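You operate a simulated robot arm through the tools that you are given. There is no shell and no other tool.

You run a simulated two-armed robot. Do the job below in one go: nothing can be reset, and whatever is moved stays where it is left.

## Task
Fold both end flaps of the nested ream and put it on the outgoing mat.
Fine: blue and orange plates down till the flaps hold, then back, before the ream is lifted; the other reams stay.
Where things are to end (x, y in the base frame): medium ream within 0.03 m of [0.53, 0.56].

It is judged by the outcome, as a careful person would: the job done as asked, and still so three seconds after it is handed in. It fails if anything else is knocked over, pushed out of place, dropped, spilled or broken. Flat cloth is picked up by pressing the open fingertips on it (5 to 10 N) and closing them slowly along it; thin cloth reads only 2 to 8 mm in the jaws.

## Robot
Two 7-joint arms with two-finger grippers on one trunk that stands fixed in place. Base frame: the origin is at the foot of the trunk, x ahead of it, y to its left, z up. Lengths are in m, angles in rad, forces in N, time in s.
The left shoulder is at [0.06, 0.123, 0.945], the right one opposite. With the tool pointing down near the work surface each hand reaches from about 0.36 to 0.8 m from the base axis, measured 20 degrees to its own side. Payload 1.47 kg a hand.
The tool frame of a hand sits at the grasp point between the pads (the TCP): z along the fingers, y along the line on which they close. The tips reach 0.016 m beyond it. The gripper opens to 0.087 m; its body begins 0.055 m behind the TCP.
Orientation is that of the tool frame in the base frame, as a unit quaternion [w, x, y, z]. With the fingers straight down and closing along the base's y, the tool's x points along the base's -x, its y along +y and its z along -z.

## Interface
- The arms move only by the tool send_rows. It takes "left_plan", "right_plan" or both (then of equal length, played together; a hand with none holds still); each is a list of rows, each a list of 7 numbers: the shift along the tool's x, y, z in units of 50 mm (1.0 is 50 mm), then the turn, a rotation vector about the tool's x, y, z in units of 4 degrees (1.0 is 4 degrees), then the opening in per cent of the stroke, from 0 (shut) to 100 (fully open). In form: [[x, y, z, rx, ry, rz, jaw], ...]. A call has 1 to 20 rows; each row shifts and turns the commanded pose from where the row before left it, along the tool's axes as they then stand. A call with a number of a shift or a turn outside -1 to 1 is refused whole. A row lasts 0.2 s, in which the tool goes at most 0.05 m and 0.15 rad; a call with a longer step from one row to the next is refused whole, and so is a gripper value outside its range. A pose out of reach is approached as far as the arm can. The call stops where the force on the tool passes 70 N (or 10 N more than at its start, if that is more) or the arm is blocked; 0.2 s more then pass. The fingers move at their own pace (about 0.153 m/s each) and stop on an object; they squeeze with about 27 N. The grip force told is the motor's: it shows also when the fingers shut on nothing. Time passes only in rows, and 0.2 s behind the last, so rows that do not move let the fingers close. The reply holds the time, the measured pose of the TCP, the force on the tool along the base axes, the opening and the grip force, in the units named above and with some noise, with the torque about the TCP (base axes, N m) and any sound that the robot's microphone picked up.
- Cameras (640 x 400 px; columns grow to the right, rows downward): "scene" is now at [0.0833, 0.033, 1.5026]; the picture's right is [0.40, -0.91, 0.00], its down [-0.68, -0.30, -0.67] and it looks along [0.62, 0.27, -0.74] (base axes); focal length 310 px, centre (320, 200). "left" rides on the left gripper at [0.073, -0.012, -0.09] in its tool frame; the picture's right is [0.16, 0.99, 0.00], its down [-0.72, 0.12, -0.68] and it looks along [-0.67, 0.11, 0.73] (tool axes); focal length 247 px, centre (320, 200). "right" rides on the right gripper at [0.073, 0.012, -0.09] in its tool frame; the picture's right is [-0.16, 0.99, 0.00], its down [-0.72, -0.12, -0.68] and it looks along [-0.67, -0.11, 0.73] (tool axes); focal length 247 px, centre (320, 200). There is no depth. A picture from a camera that has moved, and an enlarged one, comes with that camera's place and axes in the base frame and with its lens.
- capture(camera): a new picture of that camera. No time passes.
- lift_body(by): moves the trunk up (or, below 0, down) by that many m; the arms and the scene camera ride with it, the base frame stays. It gives what a move gives, with no picture.
- turn_head(pan, tilt): turns the head with the scene camera to pan (to the left, within 2.094 rad either way) and tilt (down, from -0.506 to 1.204), counted from straight ahead of the robot. It gives what a move gives.
- close_up(camera, box): a new picture of the part [left, top, right, bottom] of that camera's present view, enlarged. No time passes.
- finish_job(): hands the job in; it is judged then, once.

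Nothing tells you positions but the pictures and the camera data. Unless the task says otherwise, let go and move clear before handing in.

The tools are called after "Call:" as a command line: name --argument value ..., lists and objects as JSON in quotes. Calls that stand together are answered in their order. send_rows: Moves the arms, as the interface text tells. Its arguments: {"type":"object","properties":{"left_plan":{"type":"array","items":{"type":"array","items":{"type":"number"}}},"right_plan":{"type":"array","items":{"type":"array","items":{"type":"number"}}}},"required":[]} The other tools are called the same way: lift_body (by) moves the trunk up or down; turn_head (pan, tilt) turns the head that bears the scene camera; capture (camera) takes a picture; close_up (camera, box) takes an enlarged picture of a part of a camera's view; finish_job () hands the job in.

At the start:

```text
time_s: 0.0
left_eef_pos: [0.4993, 0.3628, 1.1322]
left_tcp_rot: [-0.001, 0.0, 1.0, 0.0]
left_contact_force: [-0.7, 0.3, 0.1]
left_wrist_torque: [-0.04, 0.0, 0.01]
left_finger_gap: 0.087
left_grip_force: 0.0
right_eef_pos: [0.4961, 0.0019, 1.1798]
right_tcp_rot: [0.0, 0.0, 1.0, 0.0]
right_contact_force: [0.6, 0.7, -0.3]
right_wrist_torque: [-0.05, -0.01, 0.02]
right_finger_gap: 0.0868
right_grip_force: 0.1
trunk travel left (down, up): [-0.1, 0.13]
head pan, tilt (commanded): [0.415, 0.831]
```

scene: 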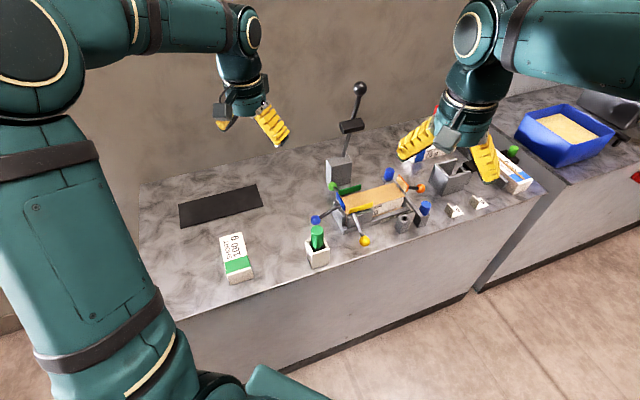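
right: 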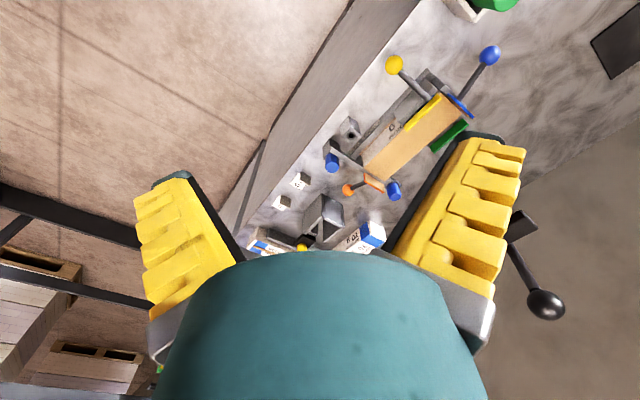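
left: 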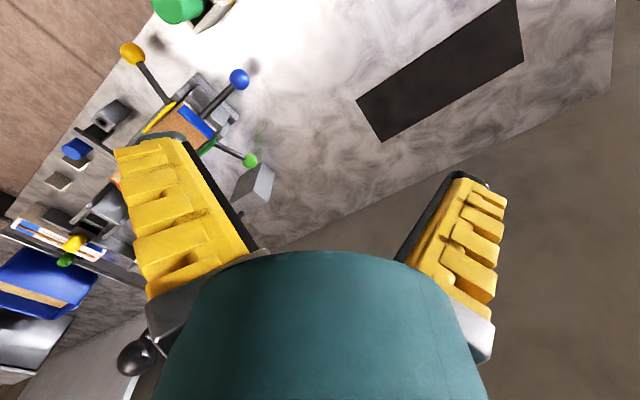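

I see a marble bench with a folding jig in the middle: a ream wrapped in brown paper sits in a nest with coloured-knob levers around it, and a dark mat lies to the left. I'll look closer before moving anything.

Call:
close_up --camera "scene" --box '[290, 150, 450, 250]'

Call:
close_up --camera "scene" --box '[380, 110, 560, 230]'

Call:
close_up --camera "right" --box '[240, 30, 540, 260]'

Call:
close_up --camera "left" --box '[0, 0, 320, 200]'

```text
4.00 times, centred on (370, 200) of scene
camera zoom: at [0.0833, 0.033, 1.5026], right [0.4, -0.91, 0.0], down [-0.68, -0.3, -0.67], along [0.62, 0.27, -0.74], focal length 1239 px, centre (120, 200)
```

zoom: 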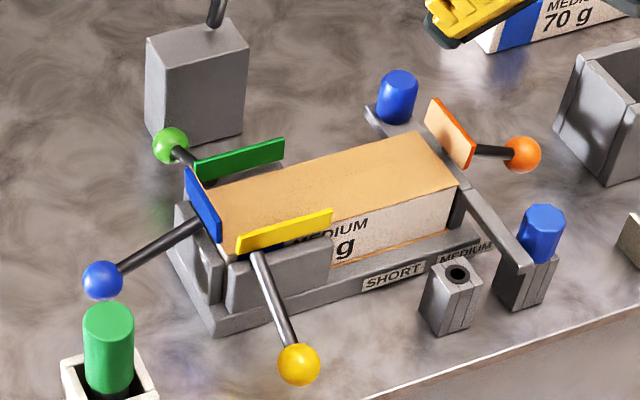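

```text
3.33 times, centred on (470, 170) of scene
camera zoom: at [0.0833, 0.033, 1.5026], right [0.4, -0.91, 0.0], down [-0.68, -0.3, -0.67], along [0.62, 0.27, -0.74], focal length 1033 px, centre (-180, 300)
```

zoom: 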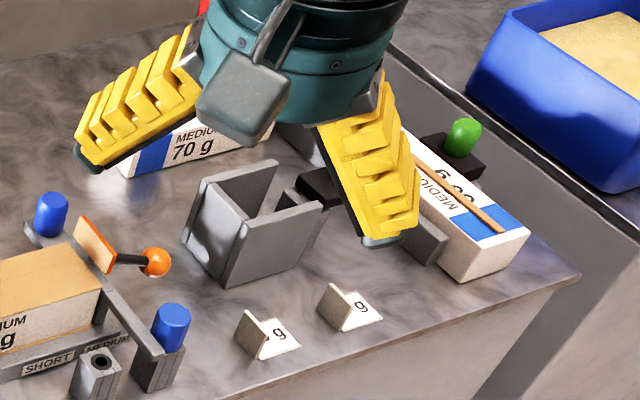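

```text
1.74 times, centred on (390, 145) of right
camera zoom: at [0.4228, 0.015, 1.2702], right [0.16, 0.99, 0.0], down [0.72, -0.12, 0.68], along [0.67, -0.11, -0.73], focal length 430 px, centre (198, 296)
```

zoom: 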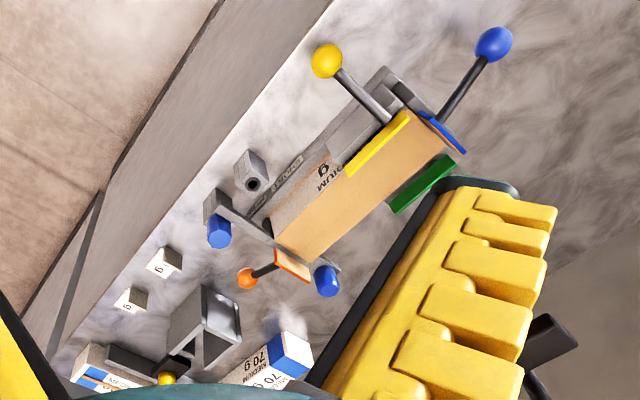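

```text
2.00 times, centred on (160, 100) of left
camera zoom: at [0.4279, 0.3505, 1.2231], right [-0.16, 0.99, 0.0], down [0.72, 0.12, 0.68], along [0.67, 0.11, -0.73], focal length 494 px, centre (640, 400)
```

zoom: 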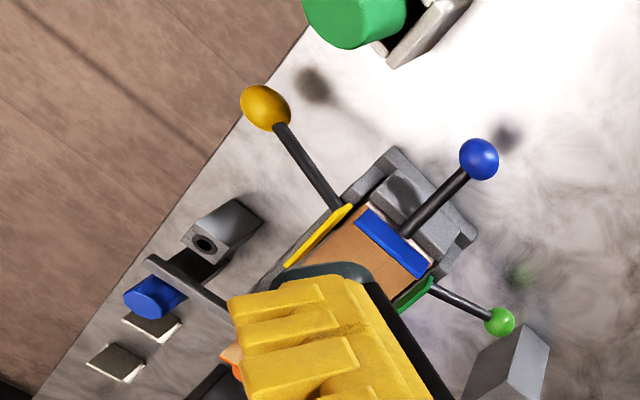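

The jig's long axis runs about 45° in the base frame (blue knob ≈ (0.556, 0.254, 0.85), orange knob ≈ (0.789, 0.020, 0.85)). I'll zoom further to understand how the levers are hinged.

Call:
close_up --camera "scene" --box '[305, 180, 361, 215]'

Call:
close_up --camera "scene" --box '[376, 160, 440, 200]'

Call:
close_up --camera "left" --box '[140, 60, 268, 140]'

Call:
close_up --camera "right" --box '[320, 150, 416, 210]'

Call:
close_up --camera "right" --box '[400, 40, 512, 110]'

Call:
close_up --camera "scene" --box '[160, 170, 352, 290]'

```text
11.43 times, centred on (333, 198) of scene
camera zoom: at [0.0833, 0.033, 1.5026], right [0.4, -0.91, 0.0], down [-0.68, -0.3, -0.67], along [0.62, 0.27, -0.74], focal length 3541 px, centre (171, 229)
```

zoom: 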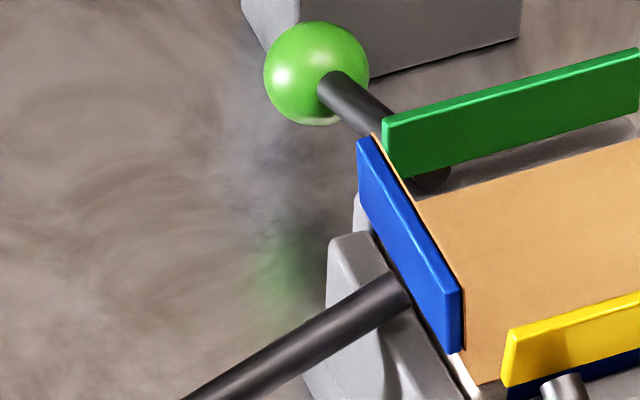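

```text
10.00 times, centred on (408, 180) of scene
camera zoom: at [0.0833, 0.033, 1.5026], right [0.4, -0.91, 0.0], down [-0.68, -0.3, -0.67], along [0.62, 0.27, -0.74], focal length 3098 px, centre (-560, 400)
```

zoom: 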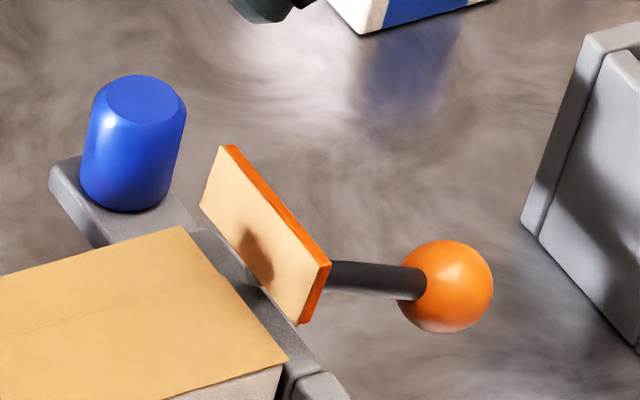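

```text
5.00 times, centred on (204, 100) of left
camera zoom: at [0.4279, 0.3505, 1.2231], right [-0.16, 0.99, 0.0], down [0.72, 0.12, 0.68], along [0.67, 0.11, -0.73], focal length 1235 px, centre (900, 700)
```

zoom: 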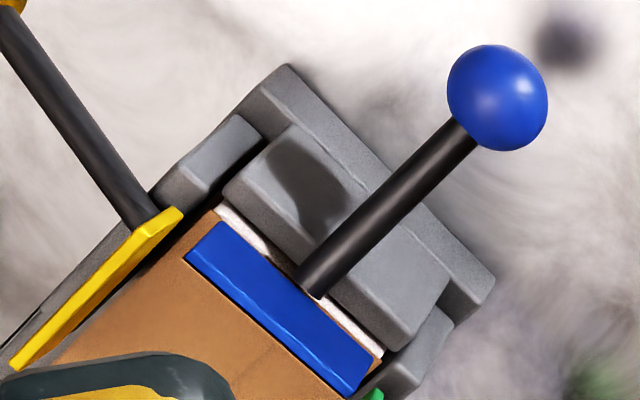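

```text
6.67 times, centred on (368, 180) of right
camera zoom: at [0.4228, 0.015, 1.2702], right [0.16, 0.99, 0.0], down [0.72, -0.12, 0.68], along [0.67, -0.11, -0.73], focal length 1646 px, centre (0, 333)
```

zoom: 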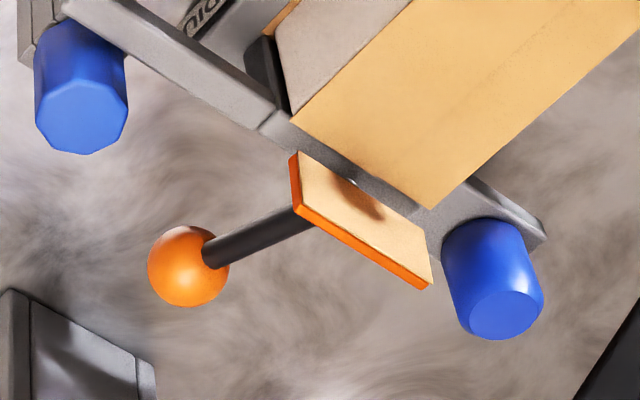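

```text
5.71 times, centred on (456, 75) of right
camera zoom: at [0.4228, 0.015, 1.2702], right [0.16, 0.99, 0.0], down [0.72, -0.12, 0.68], along [0.67, -0.11, -0.73], focal length 1411 px, centre (-457, 914)
```

zoom: 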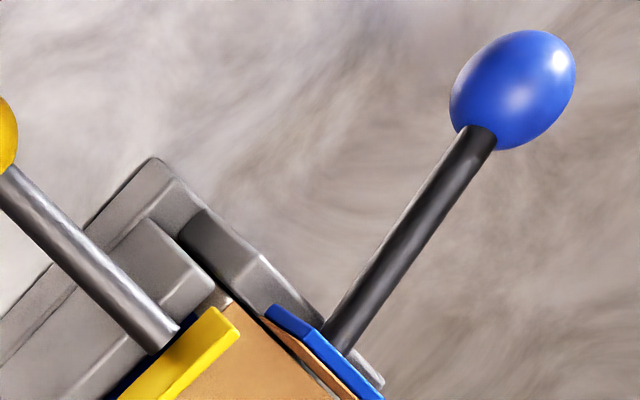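

```text
3.33 times, centred on (256, 230) of scene
camera zoom: at [0.0833, 0.033, 1.5026], right [0.4, -0.91, 0.0], down [-0.68, -0.3, -0.67], along [0.62, 0.27, -0.74], focal length 1033 px, centre (533, 100)
```

zoom: 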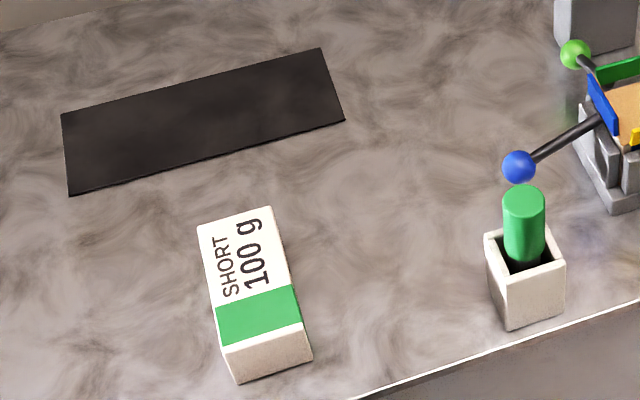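

I have rough 3D positions from triangulation; the green cylinder by the blue knob and the tall black-ball lever behind the jig need clearance. I'll bring both hands to safe viewing poses high over the jig to measure it properly.

Call:
send_rows --left_plan '[[0.25, -0.4, 0.3, 0, 0, 0, 100], [0.25, -0.4, 0.3, 0, 0, 0, 100], [0.14, -0.34, 0.3, 0, 0, 0, 100], [0, 0, 0.3, 0, 0, 0.94, 100], [0, 0, 0, 0, 0, 0.94, 100], [0, 0, 0, 0, 0, 0.94, 100], [0, 0, 0, 0, 0, 0.94, 100], [0, 0, 0, 0, 0, 0.94, 100], [0, 0, 0, 0, 0, 0.94, 100], [0, 0, 0, 0, 0, 0.94, 100], [0, 0, 0, 0, 0, 0.94, 100], [0, 0, 0, 0, 0, 0.94, 100], [0, 0, 0, 0, 0, 0.94, 100], [0, 0, 0, 0, 0, 0.94, 100], [0, 0, 0, 0, 0, 0.94, 100]]' --right_plan '[[0, -0.5, 0, 0, 0, 0, 100], [0, -0.5, 0, 0, 0, 0, 100], [0, -0.5, 0, 0, 0, 0, 100], [0, -0.5, 0, 0, 0, 0, 100], [0, -0.5, 0, 0, 0, 0, 100], [0, -0.5, 0, 0, 0, 0, 100], [0, 0, 0, 0, 0, 0, 100], [0, 0, 0, 0, 0, 0, 100], [0, 0, 0, 0, 0, 0, 100], [0, 0, 0, 0, 0, 0, 100], [0, 0, 0, 0, 0, 0, 100], [0, 0, 0, 0, 0, 0, 100], [0, 0, 0, 0, 0, 0, 100], [0, 0, 0, 0, 0, 0, 100], [0, 0, 0, 0, 0, 0, 100]]'

```text
time_s: 3.2
left_eef_pos: [0.4676, 0.3065, 1.0719]
left_tcp_rot: [0.0, 0.385, 0.923, 0.0]
left_contact_force: [0.5, 0.4, 0.0]
left_wrist_torque: [0.01, -0.01, -0.01]
left_finger_gap: 0.0871
left_grip_force: 0.1
right_eef_pos: [0.4973, -0.1462, 1.1815]
right_tcp_rot: [0.0, 0.0, 1.0, 0.001]
right_contact_force: [-0.3, -0.8, 0.4]
right_wrist_torque: [-0.02, -0.02, 0.02]
right_finger_gap: 0.0871
right_grip_force: 0.0
trunk travel left (down, up): [-0.1, 0.13]
head pan, tilt (commanded): [0.415, 0.831]
```

The left hand is turned so its fingers would close along the hinge direction. I'll look from all cameras now.

Call:
capture --camera "left"

Call:
capture --camera "right"

Call:
capture --camera "scene"

Call:
close_up --camera "scene" --box '[380, 110, 560, 230]'

```text
taken
camera left: at [0.4091, 0.349, 1.1633], right [0.59, 0.81, 0.0], down [0.59, -0.43, 0.68], along [0.55, -0.4, -0.73], focal length 247 px, centre (320, 200)
```

left: 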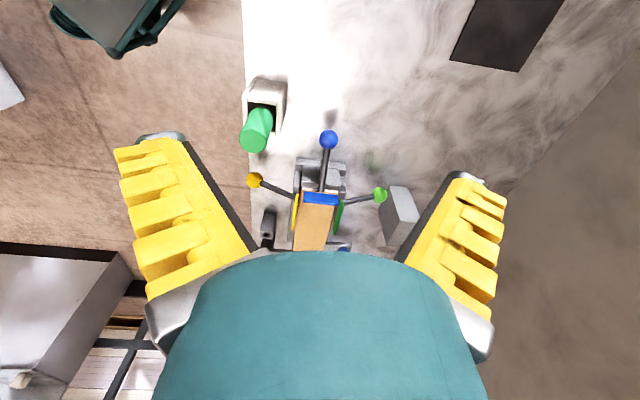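

```text
taken
camera right: at [0.4236, -0.1344, 1.2708], right [0.16, 0.99, 0.0], down [0.72, -0.12, 0.68], along [0.67, -0.11, -0.73], focal length 247 px, centre (320, 200)
```

right: 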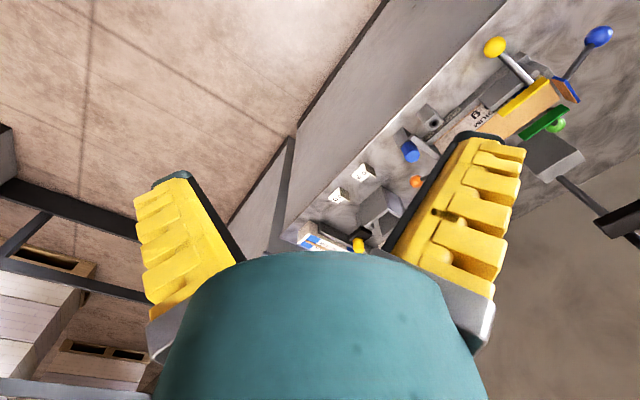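

```text
taken
camera scene: at [0.0833, 0.033, 1.5025], right [0.4, -0.91, 0.0], down [-0.68, -0.3, -0.67], along [0.62, 0.27, -0.74], focal length 310 px, centre (320, 200)
```

scene: 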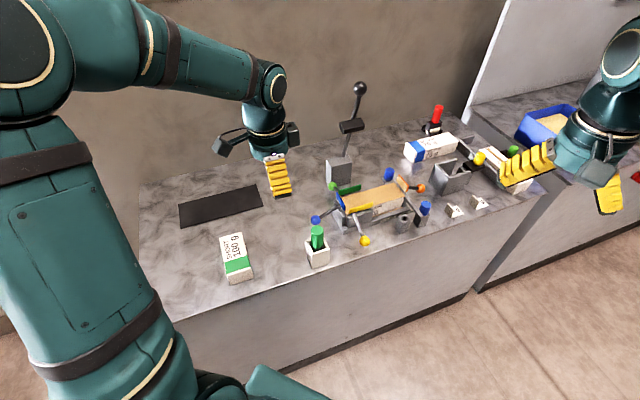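

```text
3.33 times, centred on (470, 170) of scene
camera zoom: at [0.0833, 0.033, 1.5025], right [0.4, -0.91, 0.0], down [-0.68, -0.3, -0.67], along [0.62, 0.27, -0.74], focal length 1033 px, centre (-180, 300)
```

zoom: 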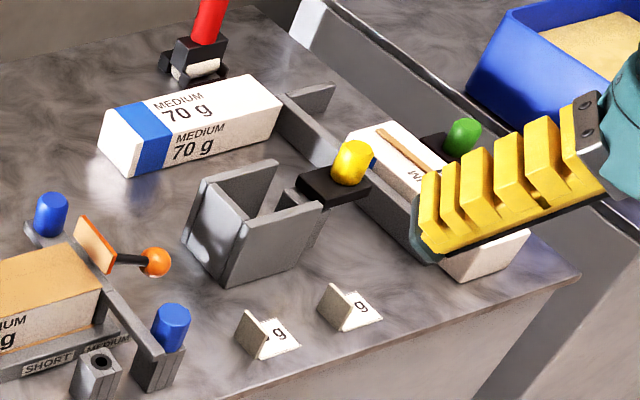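

The blue end is now well in view of the left hand camera. I'll enlarge it for measurement.

Call:
close_up --camera "left" --box '[240, 60, 432, 180]'

Call:
close_up --camera "left" --box '[240, 150, 400, 250]'

Call:
close_up --camera "scene" --box '[300, 170, 396, 230]'

Call:
close_up --camera "scene" --box '[360, 160, 456, 220]'

Call:
close_up --camera "scene" --box '[300, 70, 412, 140]'

Call:
close_up --camera "right" --box '[470, 10, 630, 110]'

```text
3.33 times, centred on (336, 120) of left
camera zoom: at [0.4091, 0.349, 1.1633], right [0.59, 0.81, 0.0], down [0.59, -0.43, 0.68], along [0.55, -0.4, -0.73], focal length 823 px, centre (267, 467)
```

zoom: 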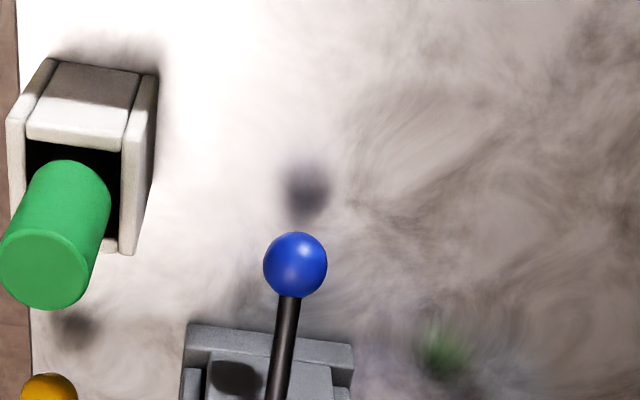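

```text
4.00 times, centred on (320, 200) of left
camera zoom: at [0.4091, 0.349, 1.1633], right [0.59, 0.81, 0.0], down [0.59, -0.43, 0.68], along [0.55, -0.4, -0.73], focal length 988 px, centre (320, 200)
```

zoom: 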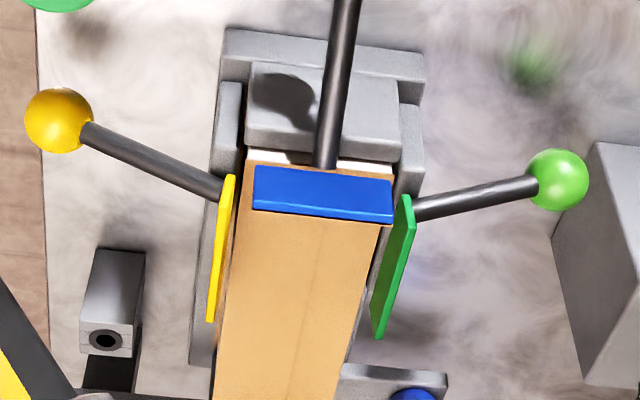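

```text
6.67 times, centred on (348, 200) of scene
camera zoom: at [0.0833, 0.033, 1.5025], right [0.4, -0.91, 0.0], down [-0.68, -0.3, -0.67], along [0.62, 0.27, -0.74], focal length 2066 px, centre (133, 200)
```

zoom: 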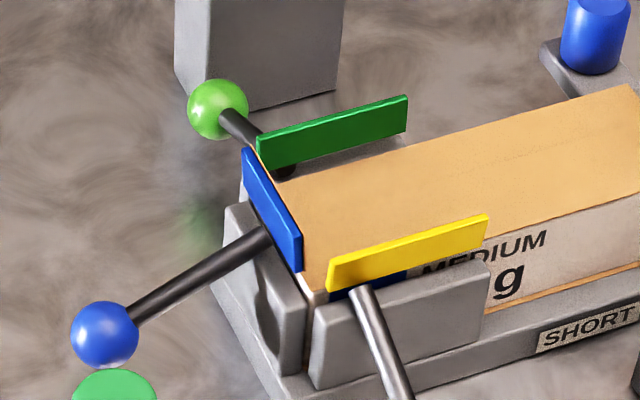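

```text
6.67 times, centred on (408, 190) of scene
camera zoom: at [0.0833, 0.033, 1.5025], right [0.4, -0.91, 0.0], down [-0.68, -0.3, -0.67], along [0.62, 0.27, -0.74], focal length 2066 px, centre (-267, 267)
```

zoom: 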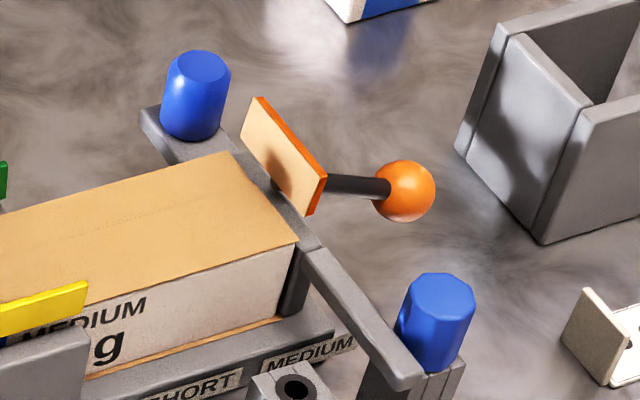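

```text
5.71 times, centred on (356, 105) of scene
camera zoom: at [0.0833, 0.033, 1.5025], right [0.4, -0.91, 0.0], down [-0.68, -0.3, -0.67], along [0.62, 0.27, -0.74], focal length 1770 px, centre (114, 743)
```

zoom: 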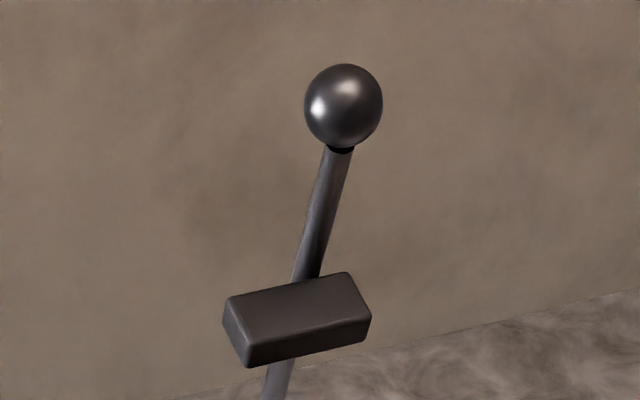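

```text
4.00 times, centred on (550, 60) of right
camera zoom: at [0.4236, -0.1344, 1.2708], right [0.16, 0.99, 0.0], down [0.72, -0.12, 0.68], along [0.67, -0.11, -0.73], focal length 988 px, centre (-600, 760)
```

zoom: 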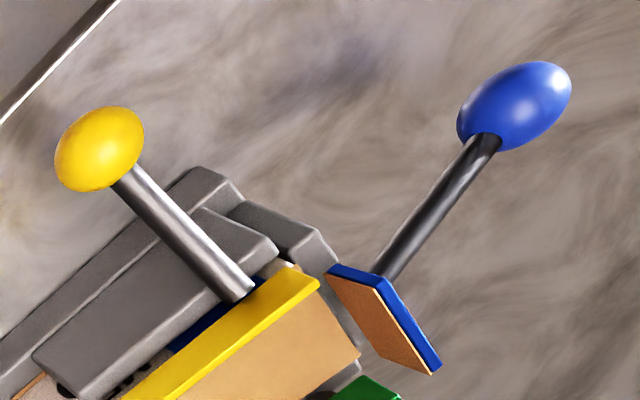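

Blue knob ≈ (0.559, 0.255, 0.846); the green cylinder's top is at ≈ (0.475, 0.213, 0.93), so I must size the gripper against that gap. I'll look at the gripper itself from the scene camera.

Call:
close_up --camera "scene" --box '[200, 50, 328, 210]'

Call:
close_up --camera "scene" --box '[460, 60, 640, 240]'

```text
2.50 times, centred on (264, 130) of scene
camera zoom: at [0.0833, 0.033, 1.5025], right [0.4, -0.91, 0.0], down [-0.68, -0.3, -0.67], along [0.62, 0.27, -0.74], focal length 775 px, centre (460, 375)
```

zoom: 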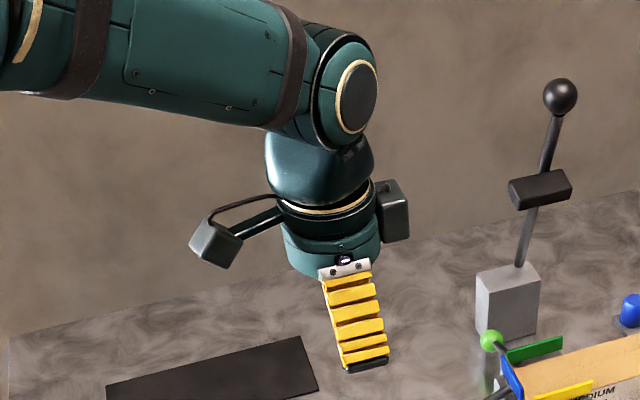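

```text
2.22 times, centred on (550, 150) of scene
camera zoom: at [0.0833, 0.033, 1.5025], right [0.4, -0.91, 0.0], down [-0.68, -0.3, -0.67], along [0.62, 0.27, -0.74], focal length 688 px, centre (-191, 311)
```

zoom: 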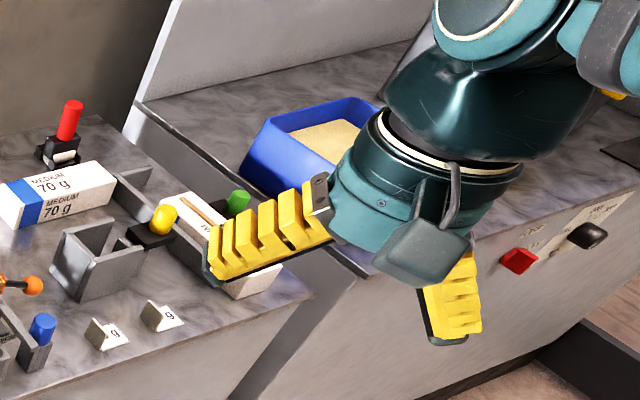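

The gripper is slim enough at a partial opening (~55 %) to straddle the blue knob clear of the green cylinder. I'll move the left hand above the knob and check before descending.

Call:
send_rows --left_plan '[[-0.5, 0.14, 0, 0, 0, 0, 55], [-0.5, 0.14, 0, 0, 0, 0, 55], [-0.5, 0.14, 0, 0, 0, 0, 55], [-0.526, 0.15, 0, 0, 0, 0, 55], [0, 0, 0.6, 0, 0, 0, 55], [0, 0, 0.6, 0, 0, 0, 55], [0, 0, 0.6, 0, 0, 0, 55], [0, 0, 0.4, 0, 0, 0, 55], [0, 0, 0, 0, 0, 0, 55]]'

Call:
capture --camera "left"

Call:
close_up --camera "scene" --box '[260, 120, 420, 270]'

```text
time_s: 5.2
left_eef_pos: [0.5584, 0.2524, 0.9618]
left_tcp_rot: [0.0, 0.383, 0.924, 0.0]
left_contact_force: [0.3, -0.5, 0.2]
left_wrist_torque: [-0.04, 0.01, -0.01]
left_finger_gap: 0.0533
left_grip_force: 4.0
right_eef_pos: [0.4975, -0.1454, 1.1815]
right_tcp_rot: [0.0, 0.001, 1.0, 0.0]
right_contact_force: [0.1, 0.3, -0.8]
right_wrist_torque: [0.0, -0.06, 0.02]
right_finger_gap: 0.0869
right_grip_force: 0.0
trunk travel left (down, up): [-0.1, 0.13]
head pan, tilt (commanded): [0.415, 0.831]
```

```text
taken
camera left: at [0.5006, 0.2964, 1.0525], right [0.59, 0.81, 0.0], down [0.59, -0.43, 0.68], along [0.55, -0.4, -0.73], focal length 247 px, centre (320, 200)
```

left: 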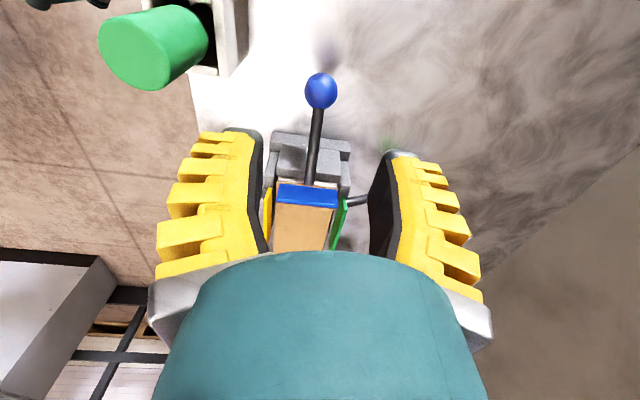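

```text
2.67 times, centred on (340, 195) of scene
camera zoom: at [0.0831, 0.033, 1.5026], right [0.4, -0.91, 0.0], down [-0.68, -0.3, -0.67], along [0.62, 0.27, -0.74], focal length 826 px, centre (267, 213)
```

zoom: 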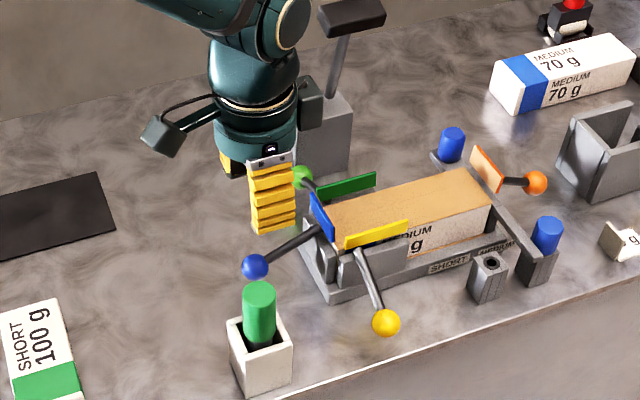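

The hand is centred over the blue knob to within ~3 mm. I'll correct slightly and descend partway, then check clearance to the green cylinder.

Call:
send_rows --left_plan '[[0.02, 0.05, 0.4, 0, 0, 0, 55], [0, 0, 0.4, 0, 0, 0, 55], [0, 0, 0.4, 0, 0, 0, 55], [0, 0, 0, 0, 0, 0, 55]]'

Call:
close_up --camera "scene" --box '[280, 130, 408, 240]'

Call:
capture --camera "left"

```text
time_s: 6.2
left_eef_pos: [0.5608, 0.2564, 0.9049]
left_tcp_rot: [0.001, 0.383, 0.924, 0.0]
left_contact_force: [0.2, 0.0, -0.6]
left_wrist_torque: [-0.01, 0.0, -0.01]
left_finger_gap: 0.0534
left_grip_force: 4.2
right_eef_pos: [0.4969, -0.1463, 1.1822]
right_tcp_rot: [0.0, -0.001, 1.0, 0.0]
right_contact_force: [0.6, 1.0, -0.2]
right_wrist_torque: [-0.02, -0.02, 0.0]
right_finger_gap: 0.0869
right_grip_force: 0.1
trunk travel left (down, up): [-0.1, 0.13]
head pan, tilt (commanded): [0.415, 0.831]
```

```text
3.64 times, centred on (344, 185) of scene
camera zoom: at [0.083, 0.0329, 1.5026], right [0.4, -0.91, 0.0], down [-0.68, -0.3, -0.67], along [0.62, 0.27, -0.74], focal length 1127 px, centre (233, 254)
```

zoom: 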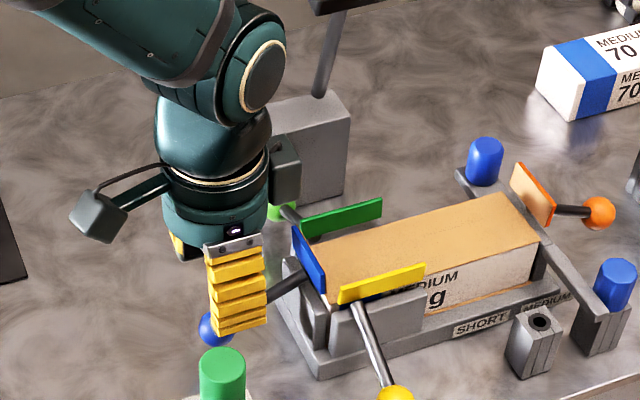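

```text
taken
camera left: at [0.5024, 0.2994, 0.9941], right [0.59, 0.81, 0.0], down [0.59, -0.43, 0.68], along [0.55, -0.4, -0.73], focal length 247 px, centre (320, 200)
```

left: 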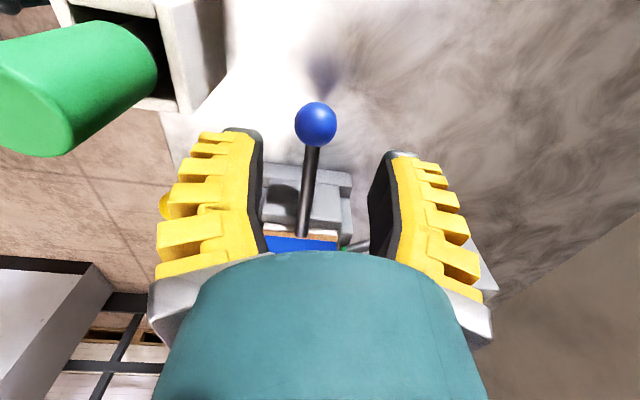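

Clearance looks fine and the knob lines up between the fingertips. Descending the rest of the way to the knob.

Call:
send_rows --left_plan '[[0.02, -0.03, 0.4, 0, 0, 0, 55], [0, 0, 0.4, 0, 0, 0, 55], [0, 0, 0.3, 0, 0, 0, 55], [0, 0, 0, 0, 0, 0, 55]]'

Call:
capture --camera "left"

Call:
close_up --camera "scene" --box '[280, 150, 390, 250]'

```text
time_s: 7.2
left_eef_pos: [0.5591, 0.2552, 0.8465]
left_tcp_rot: [-0.001, 0.384, 0.923, 0.0]
left_contact_force: [0.4, 0.7, 0.1]
left_wrist_torque: [-0.02, 0.02, 0.04]
left_finger_gap: 0.0533
left_grip_force: 3.7
right_eef_pos: [0.4964, -0.1465, 1.1816]
right_tcp_rot: [0.0, 0.001, 1.0, 0.0]
right_contact_force: [0.0, 0.5, 0.4]
right_wrist_torque: [-0.04, -0.01, -0.01]
right_finger_gap: 0.087
right_grip_force: 0.1
trunk travel left (down, up): [-0.1, 0.13]
head pan, tilt (commanded): [0.415, 0.831]
```

```text
taken
camera left: at [0.5011, 0.2978, 0.9377], right [0.59, 0.81, 0.0], down [0.59, -0.43, 0.68], along [0.55, -0.4, -0.73], focal length 247 px, centre (320, 200)
```

left: 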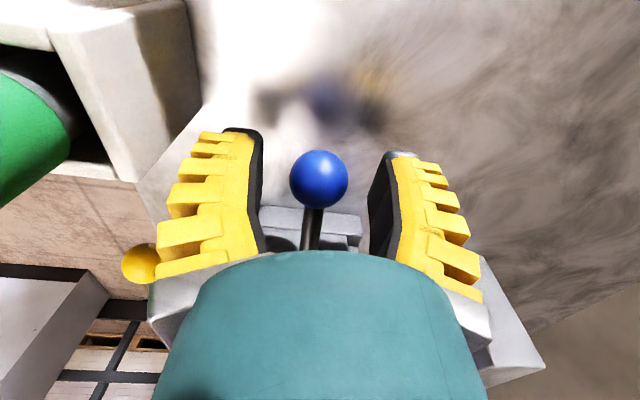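

```text
4.00 times, centred on (335, 200) of scene
camera zoom: at [0.0832, 0.0329, 1.5026], right [0.4, -0.91, 0.0], down [-0.68, -0.3, -0.67], along [0.62, 0.27, -0.74], focal length 1239 px, centre (260, 200)
```

zoom: 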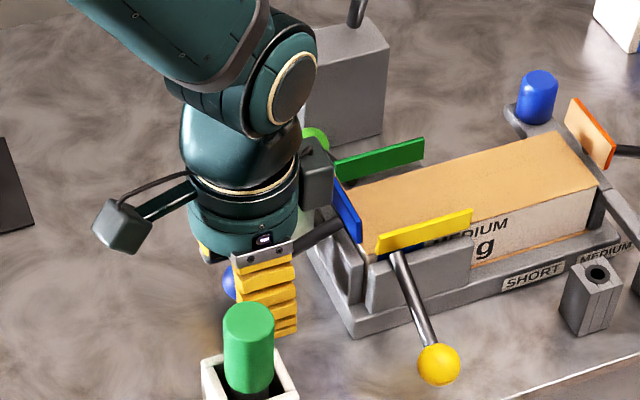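

The knob is centred between the pads. Closing on it gently with the arm still.

Call:
send_rows --left_plan '[[0, 0, 0, 0, 0, 0, 25], [0, 0, 0, 0, 0, 0, 10], [0, 0, 0, 0, 0, 0, 0], [0, 0, 0, 0, 0, 0, 0]]'

Call:
capture --camera "left"

```text
time_s: 8.2
left_eef_pos: [0.558, 0.2541, 0.8477]
left_tcp_rot: [-0.002, 0.384, 0.923, 0.0]
left_contact_force: [-9.6, 0.7, -4.2]
left_wrist_torque: [0.21, 0.22, 0.0]
left_finger_gap: 0.0201
left_grip_force: 30.1
right_eef_pos: [0.4966, -0.1459, 1.1813]
right_tcp_rot: [0.0, 0.0, 1.0, 0.0]
right_contact_force: [0.5, 0.0, 0.6]
right_wrist_torque: [-0.03, 0.02, 0.05]
right_finger_gap: 0.087
right_grip_force: 0.1
trunk travel left (down, up): [-0.1, 0.13]
head pan, tilt (commanded): [0.415, 0.831]
```

```text
taken
camera left: at [0.5, 0.298, 0.9374], right [0.59, 0.81, 0.0], down [0.59, -0.43, 0.68], along [0.55, -0.4, -0.73], focal length 247 px, centre (320, 200)
```

left: 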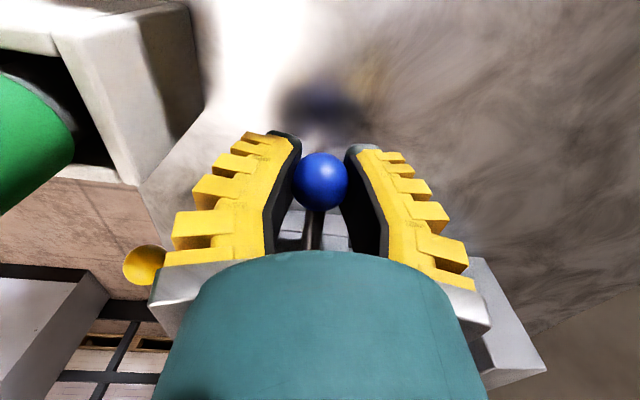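

The knob is held. Now I'll raise the lever along its estimated arc (hinge near the ream's top edge), checking forces as I go.

Call:
send_rows --left_plan '[[0.031, 0, -0.091, 0, 0, 0, 0], [0.031, 0, -0.091, 0, 0, 0, 0], [0.019, 0, -0.092, 0, 0, 0, 0], [0.019, 0, -0.092, 0, 0, 0, 0]]'

Call:
close_up --camera "scene" --box '[280, 150, 390, 250]'

```text
time_s: 9.2
left_eef_pos: [0.5554, 0.2594, 0.8655]
left_tcp_rot: [-0.001, 0.384, 0.923, -0.002]
left_contact_force: [-13.1, -2.8, -9.7]
left_wrist_torque: [0.4, 0.46, -0.03]
left_finger_gap: 0.0154
left_grip_force: 30.0
right_eef_pos: [0.4963, -0.1461, 1.1832]
right_tcp_rot: [0.001, 0.0, 1.0, 0.0]
right_contact_force: [0.1, 0.5, -1.1]
right_wrist_torque: [0.03, -0.03, 0.01]
right_finger_gap: 0.087
right_grip_force: 0.1
trunk travel left (down, up): [-0.1, 0.13]
head pan, tilt (commanded): [0.415, 0.831]
```

```text
4.00 times, centred on (335, 200) of scene
camera zoom: at [0.0827, 0.033, 1.5026], right [0.4, -0.91, 0.0], down [-0.67, -0.3, -0.67], along [0.62, 0.27, -0.74], focal length 1239 px, centre (260, 200)
```

zoom: 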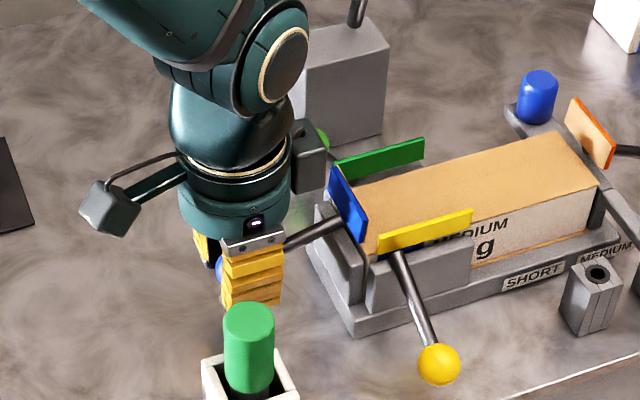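

The grip gap shrank, so the ball may be slipping between the pads. I'll look with the hand camera.

Call:
capture --camera "left"

Call:
close_up --camera "left" --box '[240, 120, 400, 260]'

```text
taken
camera left: at [0.4965, 0.3017, 0.9562], right [0.59, 0.81, 0.0], down [0.59, -0.43, 0.68], along [0.55, -0.4, -0.73], focal length 247 px, centre (320, 200)
```

left: 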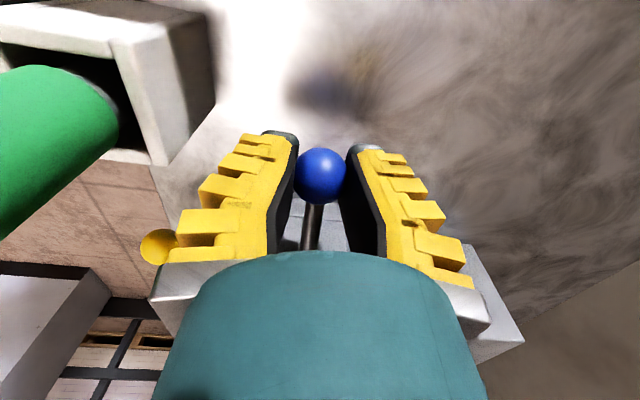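

```text
2.86 times, centred on (320, 190) of left
camera zoom: at [0.4965, 0.3017, 0.9562], right [0.59, 0.81, 0.0], down [0.59, -0.43, 0.68], along [0.55, -0.4, -0.73], focal length 706 px, centre (320, 229)
```

zoom: 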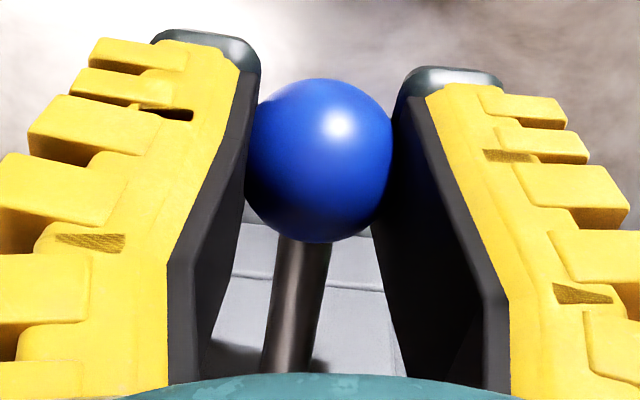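

I'll zoom in from the scene camera to see where the ball sits relative to the pads.

Call:
close_up --camera "scene" --box '[322, 196, 370, 232]'

Call:
close_up --camera "left" --box '[280, 130, 360, 190]'

Call:
capture --camera "right"

```text
11.11 times, centred on (346, 214) of scene
camera zoom: at [0.0827, 0.033, 1.5026], right [0.4, -0.91, 0.0], down [-0.67, -0.3, -0.67], along [0.62, 0.27, -0.74], focal length 3443 px, centre (31, 44)
```

zoom: 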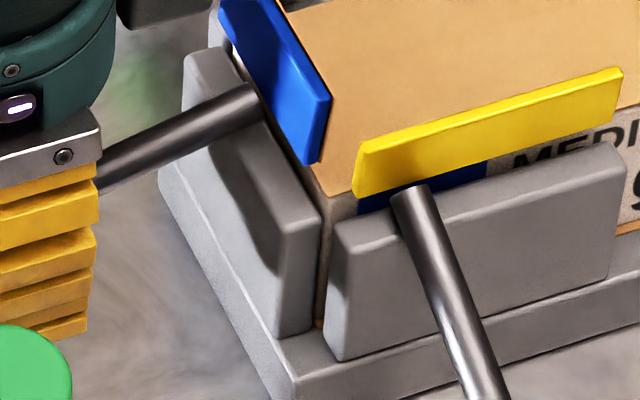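

```text
6.67 times, centred on (320, 160) of left
camera zoom: at [0.4965, 0.3017, 0.9562], right [0.59, 0.81, 0.0], down [0.59, -0.43, 0.68], along [0.55, -0.4, -0.73], focal length 1646 px, centre (320, 467)
```

zoom: 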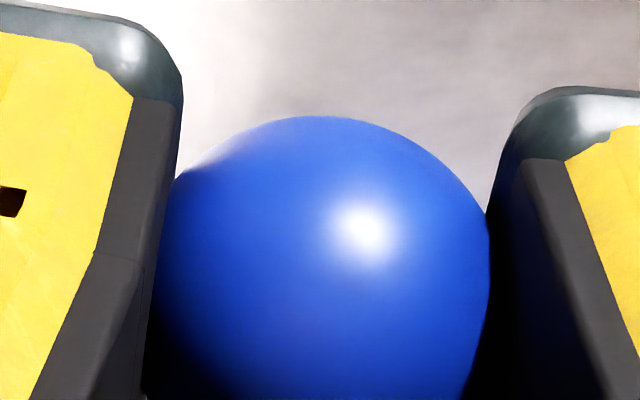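

```text
taken
camera right: at [0.4231, -0.1344, 1.271], right [0.16, 0.99, 0.0], down [0.72, -0.12, 0.68], along [0.67, -0.11, -0.73], focal length 247 px, centre (320, 200)
```

right: 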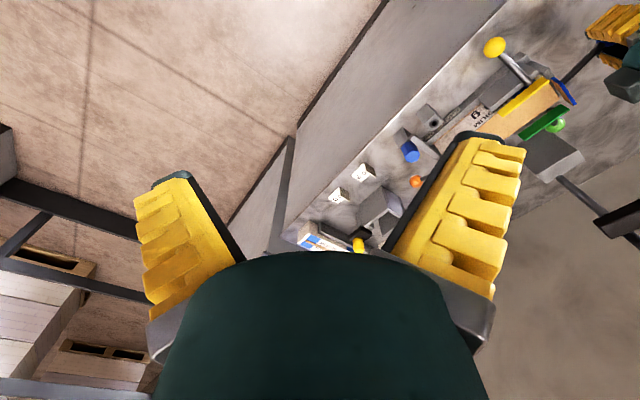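

The ball is still seated (soft pads account for the small gap) and the plate is turning with it. Continuing the arc in small steps.

Call:
send_rows --left_plan '[[0.022, -0.01, -0.134, 0, 0, 0, 0], [0.012, -0.01, -0.134, 0, 0, 0, 0], [-0.002, -0.01, -0.134, 0, 0, 0, 0], [-0.022, 0, -0.132, 0, 0, 0, 0]]'

Call:
close_up --camera "scene" --box '[280, 150, 390, 250]'

Call:
close_up --camera "left" --box '[240, 120, 400, 260]'

```text
time_s: 10.2
left_eef_pos: [0.5551, 0.2591, 0.8928]
left_tcp_rot: [0.002, 0.384, 0.923, 0.001]
left_contact_force: [-1.0, 0.1, 0.1]
left_wrist_torque: [-0.01, -0.04, 0.01]
left_finger_gap: 0.0
left_grip_force: 28.3
right_eef_pos: [0.4971, -0.1466, 1.1821]
right_tcp_rot: [0.0, 0.001, 1.0, -0.001]
right_contact_force: [0.2, -0.4, -0.5]
right_wrist_torque: [0.01, 0.01, 0.01]
right_finger_gap: 0.0869
right_grip_force: 0.0
trunk travel left (down, up): [-0.1, 0.13]
head pan, tilt (commanded): [0.415, 0.831]
```

```text
4.00 times, centred on (335, 200) of scene
camera zoom: at [0.0832, 0.0331, 1.5026], right [0.4, -0.91, 0.0], down [-0.68, -0.3, -0.67], along [0.62, 0.27, -0.74], focal length 1239 px, centre (260, 200)
```

zoom: 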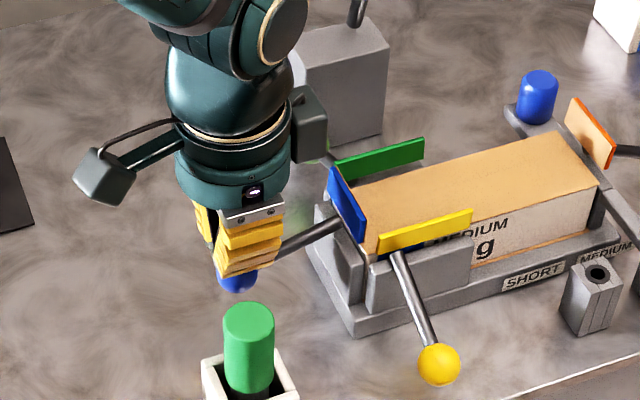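

```text
2.86 times, centred on (320, 190) of left
camera zoom: at [0.4959, 0.3021, 0.9838], right [0.59, 0.81, 0.0], down [0.59, -0.43, 0.68], along [0.55, -0.4, -0.73], focal length 706 px, centre (320, 229)
```

zoom: 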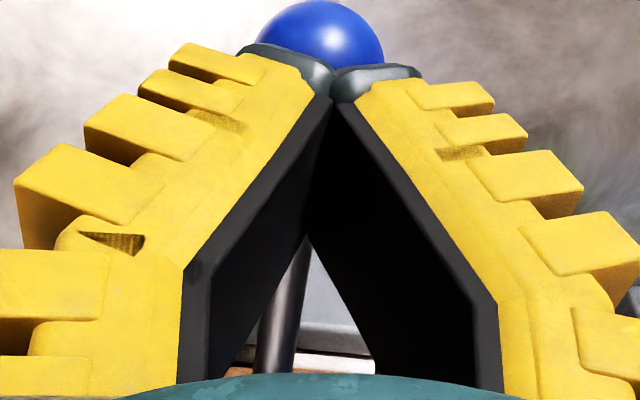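

The ball slid off the fingertips, and the lever stayed put slightly raised; nothing else was disturbed. I'll rise, open, and re-measure the knob so I can grip it deeper.

Call:
send_rows --left_plan '[[0, 0, -0.4, 0, 0, 0, 0], [0, 0, -0.4, 0, 0, 0, 0], [0, 0, 0, 0, 0, 0, 55], [0, 0, 0, 0, 0, 0, 55], [0, 0, 0, 0, 0, 0, 55]]'

Call:
capture --camera "left"

Call:
close_up --camera "scene" --box '[290, 170, 386, 230]'

Call:
close_up --camera "right" --box '[540, 10, 640, 110]'

```text
time_s: 11.4
left_eef_pos: [0.5532, 0.2602, 0.9339]
left_tcp_rot: [0.0, 0.383, 0.924, 0.0]
left_contact_force: [0.1, 0.2, 0.2]
left_wrist_torque: [-0.02, 0.01, 0.02]
left_finger_gap: 0.0531
left_grip_force: 3.6
right_eef_pos: [0.4971, -0.1466, 1.1818]
right_tcp_rot: [0.0, 0.0, 1.0, -0.001]
right_contact_force: [-0.5, 1.1, -0.6]
right_wrist_torque: [0.01, 0.0, 0.02]
right_finger_gap: 0.087
right_grip_force: 0.1
trunk travel left (down, up): [-0.1, 0.13]
head pan, tilt (commanded): [0.415, 0.831]
```

```text
taken
camera left: at [0.4948, 0.3025, 1.0244], right [0.59, 0.81, 0.0], down [0.59, -0.43, 0.68], along [0.55, -0.4, -0.73], focal length 247 px, centre (320, 200)
```

left: 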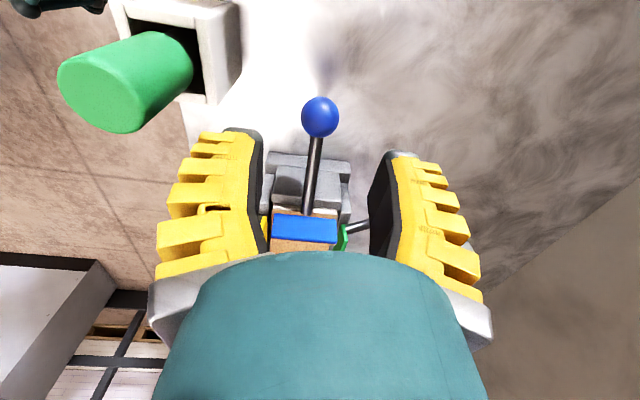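

```text
6.67 times, centred on (338, 200) of scene
camera zoom: at [0.0834, 0.033, 1.5025], right [0.4, -0.91, 0.0], down [-0.68, -0.3, -0.67], along [0.62, 0.27, -0.74], focal length 2066 px, centre (200, 200)
```

zoom: 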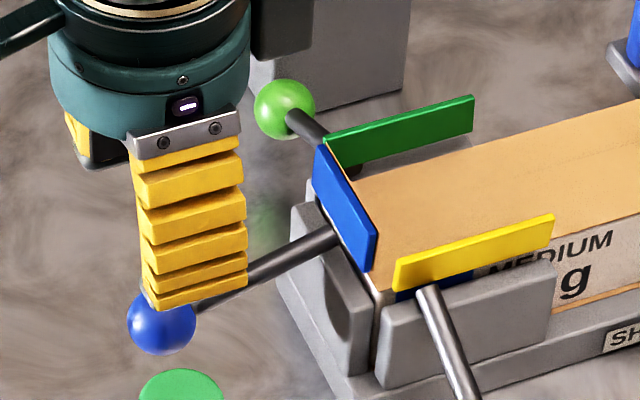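

```text
4.00 times, centred on (590, 60) of right
camera zoom: at [0.4236, -0.1344, 1.2708], right [0.16, 0.99, 0.0], down [0.72, -0.12, 0.68], along [0.67, -0.11, -0.73], focal length 988 px, centre (-760, 760)
```

zoom: 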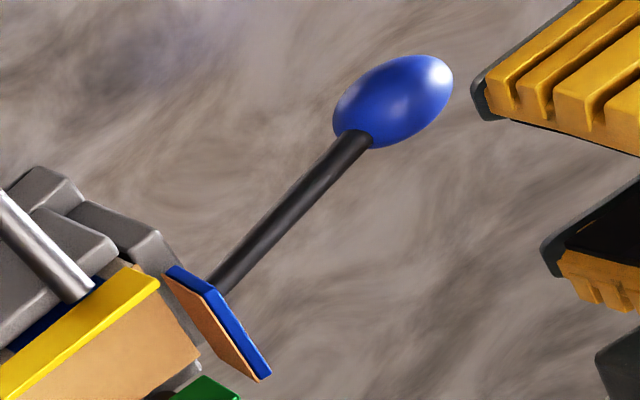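

The knob is now at ≈ (0.556, 0.258, 0.856), turned up by ~8°. The jaws converge toward the tips, so gripping the thin bar just inside the ball will hold far better than the ball; I'll do that.

Call:
send_rows --left_plan '[[-0.28, 0, 0, 0, 0, 0, 45], [-0.28, 0.01, 0, 0, 0, 0, 45], [0, 0, 0.4, 0, 0, 0, 45], [0, 0, 0.4, 0, 0, 0, 45], [0, 0, 0.3, 0, 0, 0, 45], [0, 0, 0.34, 0, 0, 0, 45], [0, 0, 0, 0, 0, 0, 45]]'

Call:
capture --camera "left"

Call:
close_up --camera "scene" --box '[290, 160, 386, 230]'

Call:
close_up --camera "right" --box '[520, 0, 640, 110]'

```text
time_s: 13.0
left_eef_pos: [0.573, 0.2405, 0.8608]
left_tcp_rot: [0.001, 0.384, 0.923, 0.0]
left_contact_force: [-0.4, -0.5, -0.1]
left_wrist_torque: [0.0, -0.01, 0.0]
left_finger_gap: 0.0448
left_grip_force: 3.6
right_eef_pos: [0.4959, -0.1472, 1.1809]
right_tcp_rot: [0.0, -0.001, 1.0, 0.0]
right_contact_force: [0.1, 0.6, 0.5]
right_wrist_torque: [0.01, 0.04, 0.0]
right_finger_gap: 0.087
right_grip_force: 0.1
trunk travel left (down, up): [-0.1, 0.13]
head pan, tilt (commanded): [0.415, 0.831]
```

```text
taken
camera left: at [0.5137, 0.2827, 0.9514], right [0.59, 0.81, 0.0], down [0.59, -0.43, 0.68], along [0.55, -0.4, -0.73], focal length 247 px, centre (320, 200)
```

left: 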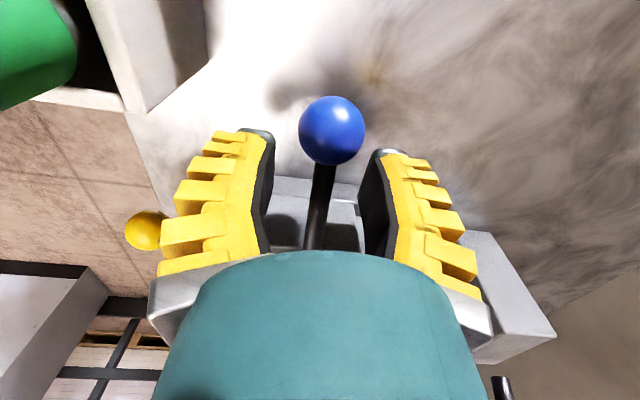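

```text
5.71 times, centred on (338, 195) of scene
camera zoom: at [0.0831, 0.033, 1.5026], right [0.4, -0.91, 0.0], down [-0.68, -0.3, -0.67], along [0.62, 0.27, -0.74], focal length 1770 px, centre (217, 229)
```

zoom: 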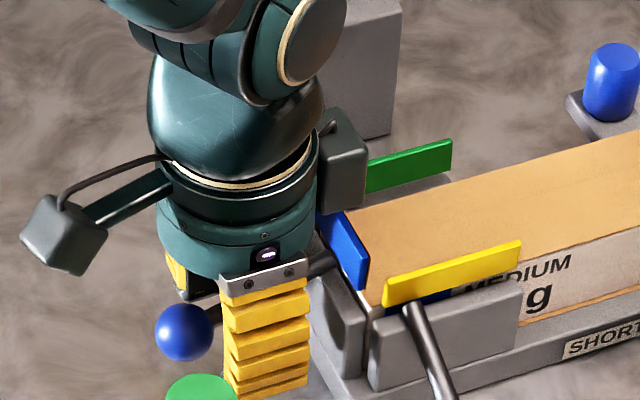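

```text
3.64 times, centred on (580, 55) of right
camera zoom: at [0.4234, -0.1345, 1.2709], right [0.16, 0.99, 0.0], down [0.72, -0.12, 0.68], along [0.67, -0.11, -0.73], focal length 898 px, centre (-626, 727)
```

zoom: 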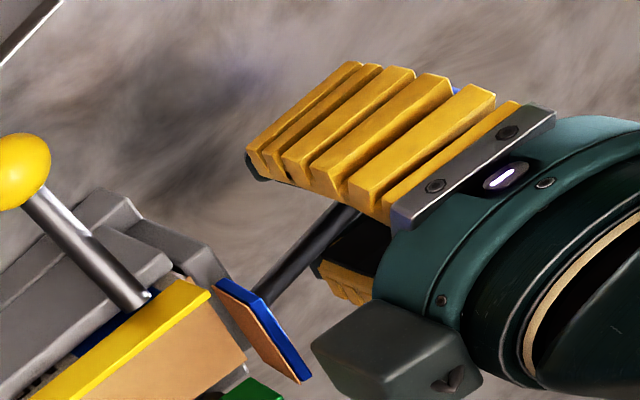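

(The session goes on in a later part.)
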